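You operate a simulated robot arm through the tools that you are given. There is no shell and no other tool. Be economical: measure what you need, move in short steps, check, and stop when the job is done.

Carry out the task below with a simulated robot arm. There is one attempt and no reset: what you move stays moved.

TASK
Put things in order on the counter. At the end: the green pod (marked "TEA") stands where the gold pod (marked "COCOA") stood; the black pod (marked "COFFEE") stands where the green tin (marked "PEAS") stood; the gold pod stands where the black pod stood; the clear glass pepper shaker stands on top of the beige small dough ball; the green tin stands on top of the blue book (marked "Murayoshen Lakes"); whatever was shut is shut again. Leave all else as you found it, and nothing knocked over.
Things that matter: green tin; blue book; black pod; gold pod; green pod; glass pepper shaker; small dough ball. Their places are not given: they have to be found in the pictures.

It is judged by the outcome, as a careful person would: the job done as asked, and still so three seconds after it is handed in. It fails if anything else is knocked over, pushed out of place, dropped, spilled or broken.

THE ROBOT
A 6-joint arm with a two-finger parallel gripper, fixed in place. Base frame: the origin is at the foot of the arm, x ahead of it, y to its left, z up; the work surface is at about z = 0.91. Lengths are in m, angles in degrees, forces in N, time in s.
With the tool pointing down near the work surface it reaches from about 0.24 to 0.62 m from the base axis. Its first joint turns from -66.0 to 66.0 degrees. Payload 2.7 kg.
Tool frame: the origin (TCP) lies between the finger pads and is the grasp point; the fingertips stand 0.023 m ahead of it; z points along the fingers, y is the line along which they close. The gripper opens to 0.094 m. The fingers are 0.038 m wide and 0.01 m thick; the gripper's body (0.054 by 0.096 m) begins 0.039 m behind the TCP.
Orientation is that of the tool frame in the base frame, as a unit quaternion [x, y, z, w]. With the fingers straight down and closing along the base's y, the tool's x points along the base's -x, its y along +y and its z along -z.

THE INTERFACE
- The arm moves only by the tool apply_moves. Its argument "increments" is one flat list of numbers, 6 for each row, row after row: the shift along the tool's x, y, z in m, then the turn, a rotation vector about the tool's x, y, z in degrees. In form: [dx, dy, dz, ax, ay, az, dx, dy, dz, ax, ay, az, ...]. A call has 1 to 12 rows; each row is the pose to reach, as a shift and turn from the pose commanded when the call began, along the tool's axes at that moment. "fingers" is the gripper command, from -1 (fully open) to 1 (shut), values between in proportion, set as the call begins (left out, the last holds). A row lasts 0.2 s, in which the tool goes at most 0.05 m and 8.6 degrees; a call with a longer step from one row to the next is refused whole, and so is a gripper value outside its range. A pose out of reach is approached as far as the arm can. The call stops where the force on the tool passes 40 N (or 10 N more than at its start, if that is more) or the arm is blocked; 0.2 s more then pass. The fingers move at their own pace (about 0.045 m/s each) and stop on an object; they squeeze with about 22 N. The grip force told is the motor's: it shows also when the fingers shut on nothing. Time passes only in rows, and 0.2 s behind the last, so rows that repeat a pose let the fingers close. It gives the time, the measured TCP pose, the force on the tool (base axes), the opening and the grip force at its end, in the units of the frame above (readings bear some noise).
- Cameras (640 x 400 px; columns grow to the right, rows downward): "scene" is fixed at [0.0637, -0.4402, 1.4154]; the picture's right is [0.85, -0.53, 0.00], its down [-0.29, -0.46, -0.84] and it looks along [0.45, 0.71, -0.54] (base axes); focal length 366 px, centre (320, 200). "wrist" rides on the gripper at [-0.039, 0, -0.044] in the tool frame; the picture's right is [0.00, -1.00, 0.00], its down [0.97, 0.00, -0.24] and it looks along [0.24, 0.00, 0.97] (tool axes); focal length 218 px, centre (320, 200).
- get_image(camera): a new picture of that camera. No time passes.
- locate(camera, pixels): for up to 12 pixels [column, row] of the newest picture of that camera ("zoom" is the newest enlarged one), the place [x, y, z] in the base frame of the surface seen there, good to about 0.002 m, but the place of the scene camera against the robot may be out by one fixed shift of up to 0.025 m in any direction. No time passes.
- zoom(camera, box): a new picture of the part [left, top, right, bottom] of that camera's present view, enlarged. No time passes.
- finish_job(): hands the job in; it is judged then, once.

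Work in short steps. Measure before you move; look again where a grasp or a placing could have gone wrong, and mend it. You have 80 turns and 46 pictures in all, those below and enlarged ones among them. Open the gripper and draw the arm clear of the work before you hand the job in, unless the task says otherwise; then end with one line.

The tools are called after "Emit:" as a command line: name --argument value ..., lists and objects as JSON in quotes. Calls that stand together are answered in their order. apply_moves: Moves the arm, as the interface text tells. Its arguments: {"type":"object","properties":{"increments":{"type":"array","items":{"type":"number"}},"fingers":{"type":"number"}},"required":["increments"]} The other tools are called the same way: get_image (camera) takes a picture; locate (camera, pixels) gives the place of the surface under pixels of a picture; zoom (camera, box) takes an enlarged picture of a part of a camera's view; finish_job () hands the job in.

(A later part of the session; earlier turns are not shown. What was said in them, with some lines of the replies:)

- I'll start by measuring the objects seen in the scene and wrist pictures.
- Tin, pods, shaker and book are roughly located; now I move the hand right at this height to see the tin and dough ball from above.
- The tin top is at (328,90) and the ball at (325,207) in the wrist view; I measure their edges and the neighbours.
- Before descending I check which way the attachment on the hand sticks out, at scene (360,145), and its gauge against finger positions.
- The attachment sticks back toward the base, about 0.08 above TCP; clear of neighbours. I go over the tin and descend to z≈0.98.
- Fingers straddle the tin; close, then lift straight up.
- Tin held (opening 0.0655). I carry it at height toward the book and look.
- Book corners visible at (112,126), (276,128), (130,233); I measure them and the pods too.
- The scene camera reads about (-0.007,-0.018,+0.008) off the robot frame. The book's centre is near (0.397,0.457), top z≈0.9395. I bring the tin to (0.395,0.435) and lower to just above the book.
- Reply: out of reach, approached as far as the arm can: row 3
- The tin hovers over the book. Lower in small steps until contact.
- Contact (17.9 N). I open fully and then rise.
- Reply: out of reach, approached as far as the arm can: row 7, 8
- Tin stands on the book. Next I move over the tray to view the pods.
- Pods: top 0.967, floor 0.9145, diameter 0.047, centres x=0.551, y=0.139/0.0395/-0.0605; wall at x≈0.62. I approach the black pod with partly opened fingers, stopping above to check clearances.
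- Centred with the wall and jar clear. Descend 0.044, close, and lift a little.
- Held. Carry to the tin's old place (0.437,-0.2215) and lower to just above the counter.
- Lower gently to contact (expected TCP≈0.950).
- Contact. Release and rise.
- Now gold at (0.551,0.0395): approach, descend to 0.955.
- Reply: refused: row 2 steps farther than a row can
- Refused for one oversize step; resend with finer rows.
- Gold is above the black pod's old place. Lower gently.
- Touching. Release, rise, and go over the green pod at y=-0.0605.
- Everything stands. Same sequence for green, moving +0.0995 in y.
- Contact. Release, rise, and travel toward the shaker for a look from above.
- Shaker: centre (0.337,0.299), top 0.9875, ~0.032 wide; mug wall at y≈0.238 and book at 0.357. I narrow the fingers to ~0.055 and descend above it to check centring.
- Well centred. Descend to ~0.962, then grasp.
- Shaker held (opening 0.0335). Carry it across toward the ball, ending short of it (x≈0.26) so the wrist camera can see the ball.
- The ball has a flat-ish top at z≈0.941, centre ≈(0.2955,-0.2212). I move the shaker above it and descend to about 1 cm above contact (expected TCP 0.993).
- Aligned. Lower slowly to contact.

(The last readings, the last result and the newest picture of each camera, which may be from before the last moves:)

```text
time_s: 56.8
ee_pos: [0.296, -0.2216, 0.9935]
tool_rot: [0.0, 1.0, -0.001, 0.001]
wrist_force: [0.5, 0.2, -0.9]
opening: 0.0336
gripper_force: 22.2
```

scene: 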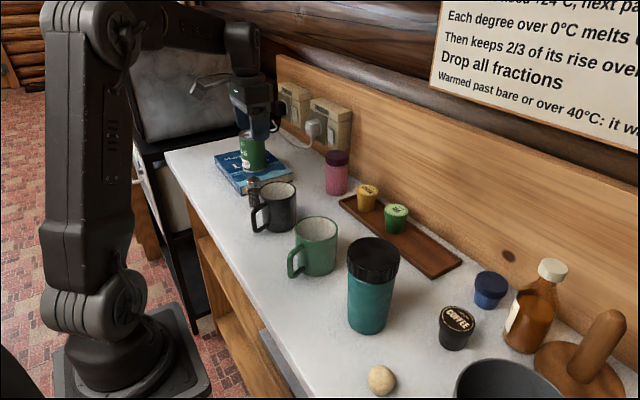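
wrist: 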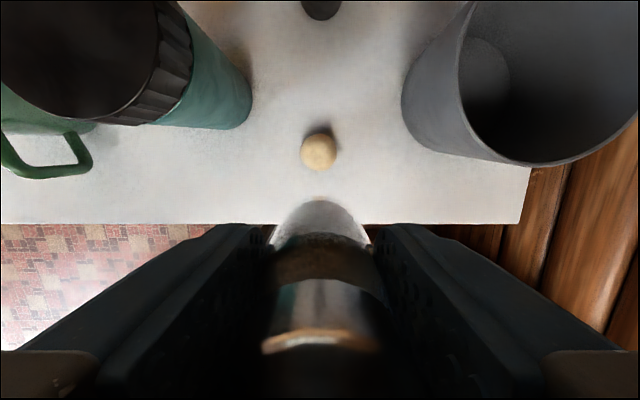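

Emit:
apply_moves --increments '[0, 0, 0.0007, 0, 0, 0, 0, 0, 0.0014, 0, 0, 0, 0, 0, 0.002, 0, 0, 0, 0, 0, 0.002, 0, 0, 0]'

```text
time_s: 57.8
ee_pos: [0.2956, -0.2218, 0.9925]
tool_rot: [0.0, 1.0, 0.0, 0.001]
wrist_force: [0.0, -0.3, -0.9]
opening: 0.0337
gripper_force: 22.2
```

Emit:
apply_moves --increments '[0, 0, 0.0007, 0, 0, 0, 0, 0, 0.0014, 0, 0, 0, 0, 0, 0.002, 0, 0, 0, 0, 0, 0.002, 0, 0, 0]'

```text
time_s: 58.8
ee_pos: [0.2956, -0.223, 0.9894]
tool_rot: [0.0, 1.0, 0.0, 0.0]
wrist_force: [1.1, 0.4, 1.0]
opening: 0.0335
gripper_force: 22.2
```

Emit:
apply_moves --increments '[0, 0, 0.0007, 0, 0, 0, 0, 0, 0.0014, 0, 0, 0, 0, 0, 0.0014, 0, 0, 0]'

Emit:
zoom --camera "scene" --box '[320, 280, 440, 400]'

```text
time_s: 59.6
ee_pos: [0.2947, -0.2231, 0.987]
tool_rot: [0.0, 1.0, -0.001, 0.001]
wrist_force: [-0.8, 0.2, 1.2]
opening: 0.0336
gripper_force: 22.2
```

```text
3.33 times, centred on (380, 340) of scene
```

zoom: 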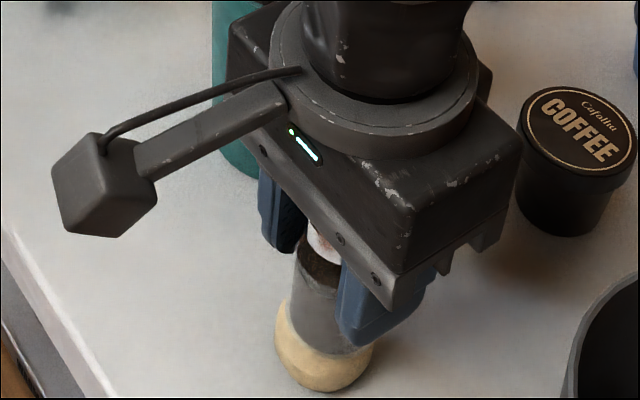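

The dough yields softly under the shaker (ball bulging slightly). Seated by ~5 mm; I release gently without moving, then look.

Emit:
apply_moves --increments '[0, 0, 0, 0, 0, 0, 0, 0, 0, 0, 0, 0, 0, 0, 0, 0, 0, 0, 0, 0, 0, 0, 0, 0]' --fingers -0.1

Emit:
zoom --camera "scene" --box '[320, 280, 440, 400]'

```text
time_s: 60.6
ee_pos: [0.2963, -0.2222, 0.9882]
tool_rot: [0.0, 1.0, 0.001, 0.001]
wrist_force: [-0.2, -0.4, -0.2]
opening: 0.0515
gripper_force: 0.1
```

```text
3.33 times, centred on (380, 340) of scene
```

zoom: 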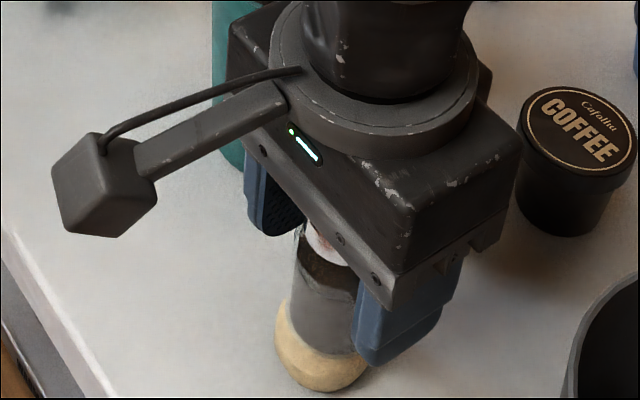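

The shaker stands. Rise straight up and check.

Emit:
apply_moves --increments '[0, 0, 0, 0, 0, 0, 0, 0, 0, 0, 0, 0, 0, 0, -0.01, 0, 0, 0, 0, 0, -0.03, 0, 0, 0, 0, 0, -0.06, 0, 0, 0, 0, 0, -0.1, 0, 0, 0, 0, 0, -0.14, 0, 0, 0, 0, 0, -0.18, 0, 0, 0, 0, 0.045, -0.18, 0, 0, 0, 0, 0.09, -0.18, 0, 0, 0, 0, 0.135, -0.18, 0, 0, 0, 0, 0.18, -0.18, 0, 0, 0]'

Emit:
apply_moves --increments '[0, 0.04, 0, 0, 0, 0, 0, 0.08, 0, 0, 0, 0, 0, 0.08, 0, 0, 0, 0, 0, 0.08, 0, 0, 0, 0, 0, 0.08, 0, 0, 0, 0]' --fingers -1

Emit:
get_image --camera "scene"

Emit:
zoom --camera "scene" --box '[320, 280, 480, 400]'

Emit:
get_image --camera "wrist"

```text
time_s: 63.2
ee_pos: [0.2948, -0.0411, 1.1671]
tool_rot: [0.0, 1.0, 0.0, 0.001]
wrist_force: [0.1, 0.3, 0.5]
opening: 0.0519
gripper_force: 0.0
```

```text
time_s: 64.4
ee_pos: [0.2958, 0.0375, 1.1677]
tool_rot: [0.0, 1.0, 0.0, 0.002]
wrist_force: [-0.1, -0.4, 0.1]
opening: 0.0942
gripper_force: 0.2
```

```text
9 pictures are left
```

scene: 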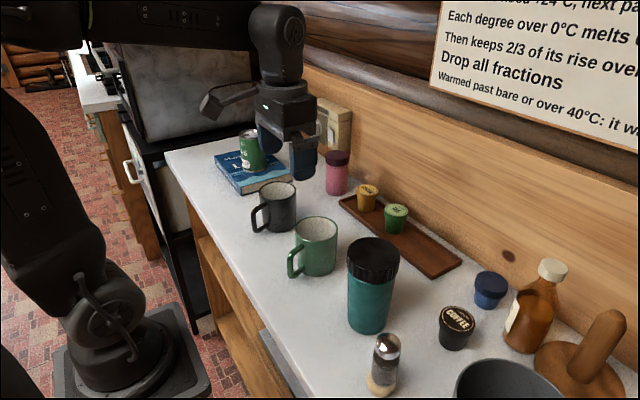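

```text
3.33 times, centred on (400, 340) of scene
```

zoom: 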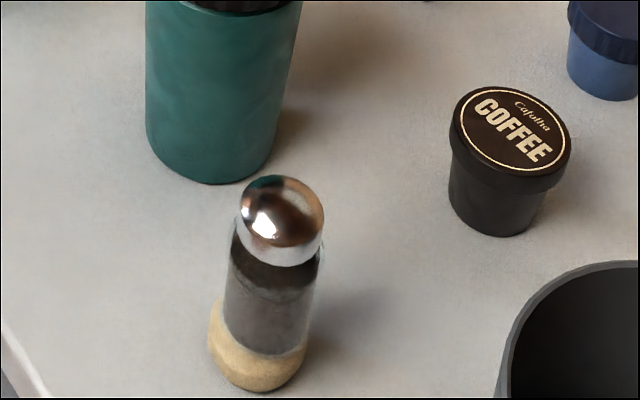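

```text
7 pictures are left
```

wrist: 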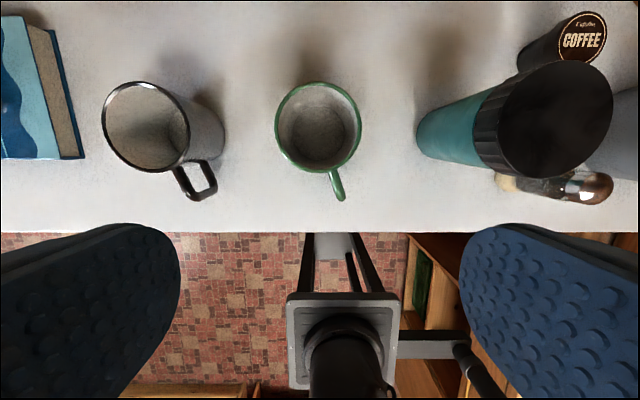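

Shaker stands on the dough. I measure it, wait a little, and compare to be sure it's not drifting or leaning.

Emit:
locate --camera "scene" --pixels '[[387, 340], [384, 362], [378, 385], [457, 318], [396, 212], [367, 190]]'

Emit:
apply_moves --increments '[0, 0, 0, 0, 0, 0, 0, 0, 0, 0, 0, 0, 0, 0, 0, 0, 0, 0, 0, 0, 0, 0, 0, 0, 0, 0, 0, 0, 0, 0, 0, 0, 0, 0, 0, 0, 0, 0, 0, 0, 0, 0, 0, 0, 0, 0, 0, 0, 0, 0, 0, 0, 0, 0, 0, 0, 0, 0, 0, 0, 0, 0, 0, 0, 0, 0, 0, 0, 0, 0, 0, 0]'

Emit:
zoom --camera "scene" --box '[320, 280, 480, 400]'

```text
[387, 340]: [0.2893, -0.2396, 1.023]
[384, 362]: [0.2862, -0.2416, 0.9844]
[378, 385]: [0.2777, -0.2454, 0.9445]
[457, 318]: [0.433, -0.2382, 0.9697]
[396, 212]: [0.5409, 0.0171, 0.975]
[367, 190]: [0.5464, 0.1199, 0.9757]
```

```text
time_s: 67.0
ee_pos: [0.2953, 0.0377, 1.1683]
tool_rot: [0.0, 1.0, 0.0, 0.001]
wrist_force: [0.1, 0.6, 0.1]
opening: 0.0941
gripper_force: 0.1
```

```text
3.33 times, centred on (400, 340) of scene
```

zoom: 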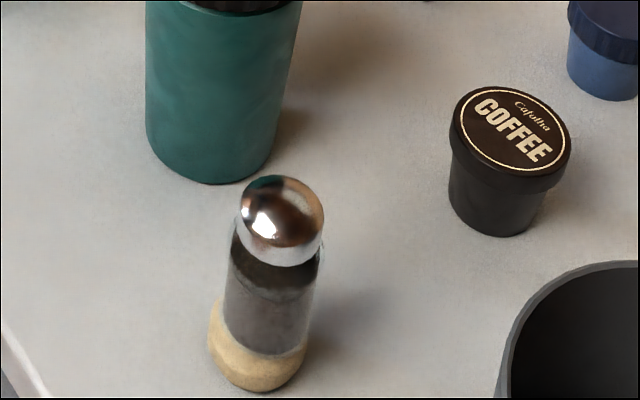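

Nothing has moved in the last 2.6 s, every item is in its place, and the gripper is open and clear. Handing in.

Emit:
finish_job

```text
The job is handed in.
```

I've handed the job in with every item where you asked. The green tin is on the blue book, and the glass pepper shaker is on the small dough ball, which dented about 5 mm under it. The black pod is where the tin stood, the gold pod where the black pod stood, and the green pod where the gold pod stood. I opened nothing and knocked nothing over, and a picture about 2.6 s after the arm was clear showed the shaker unmoved.
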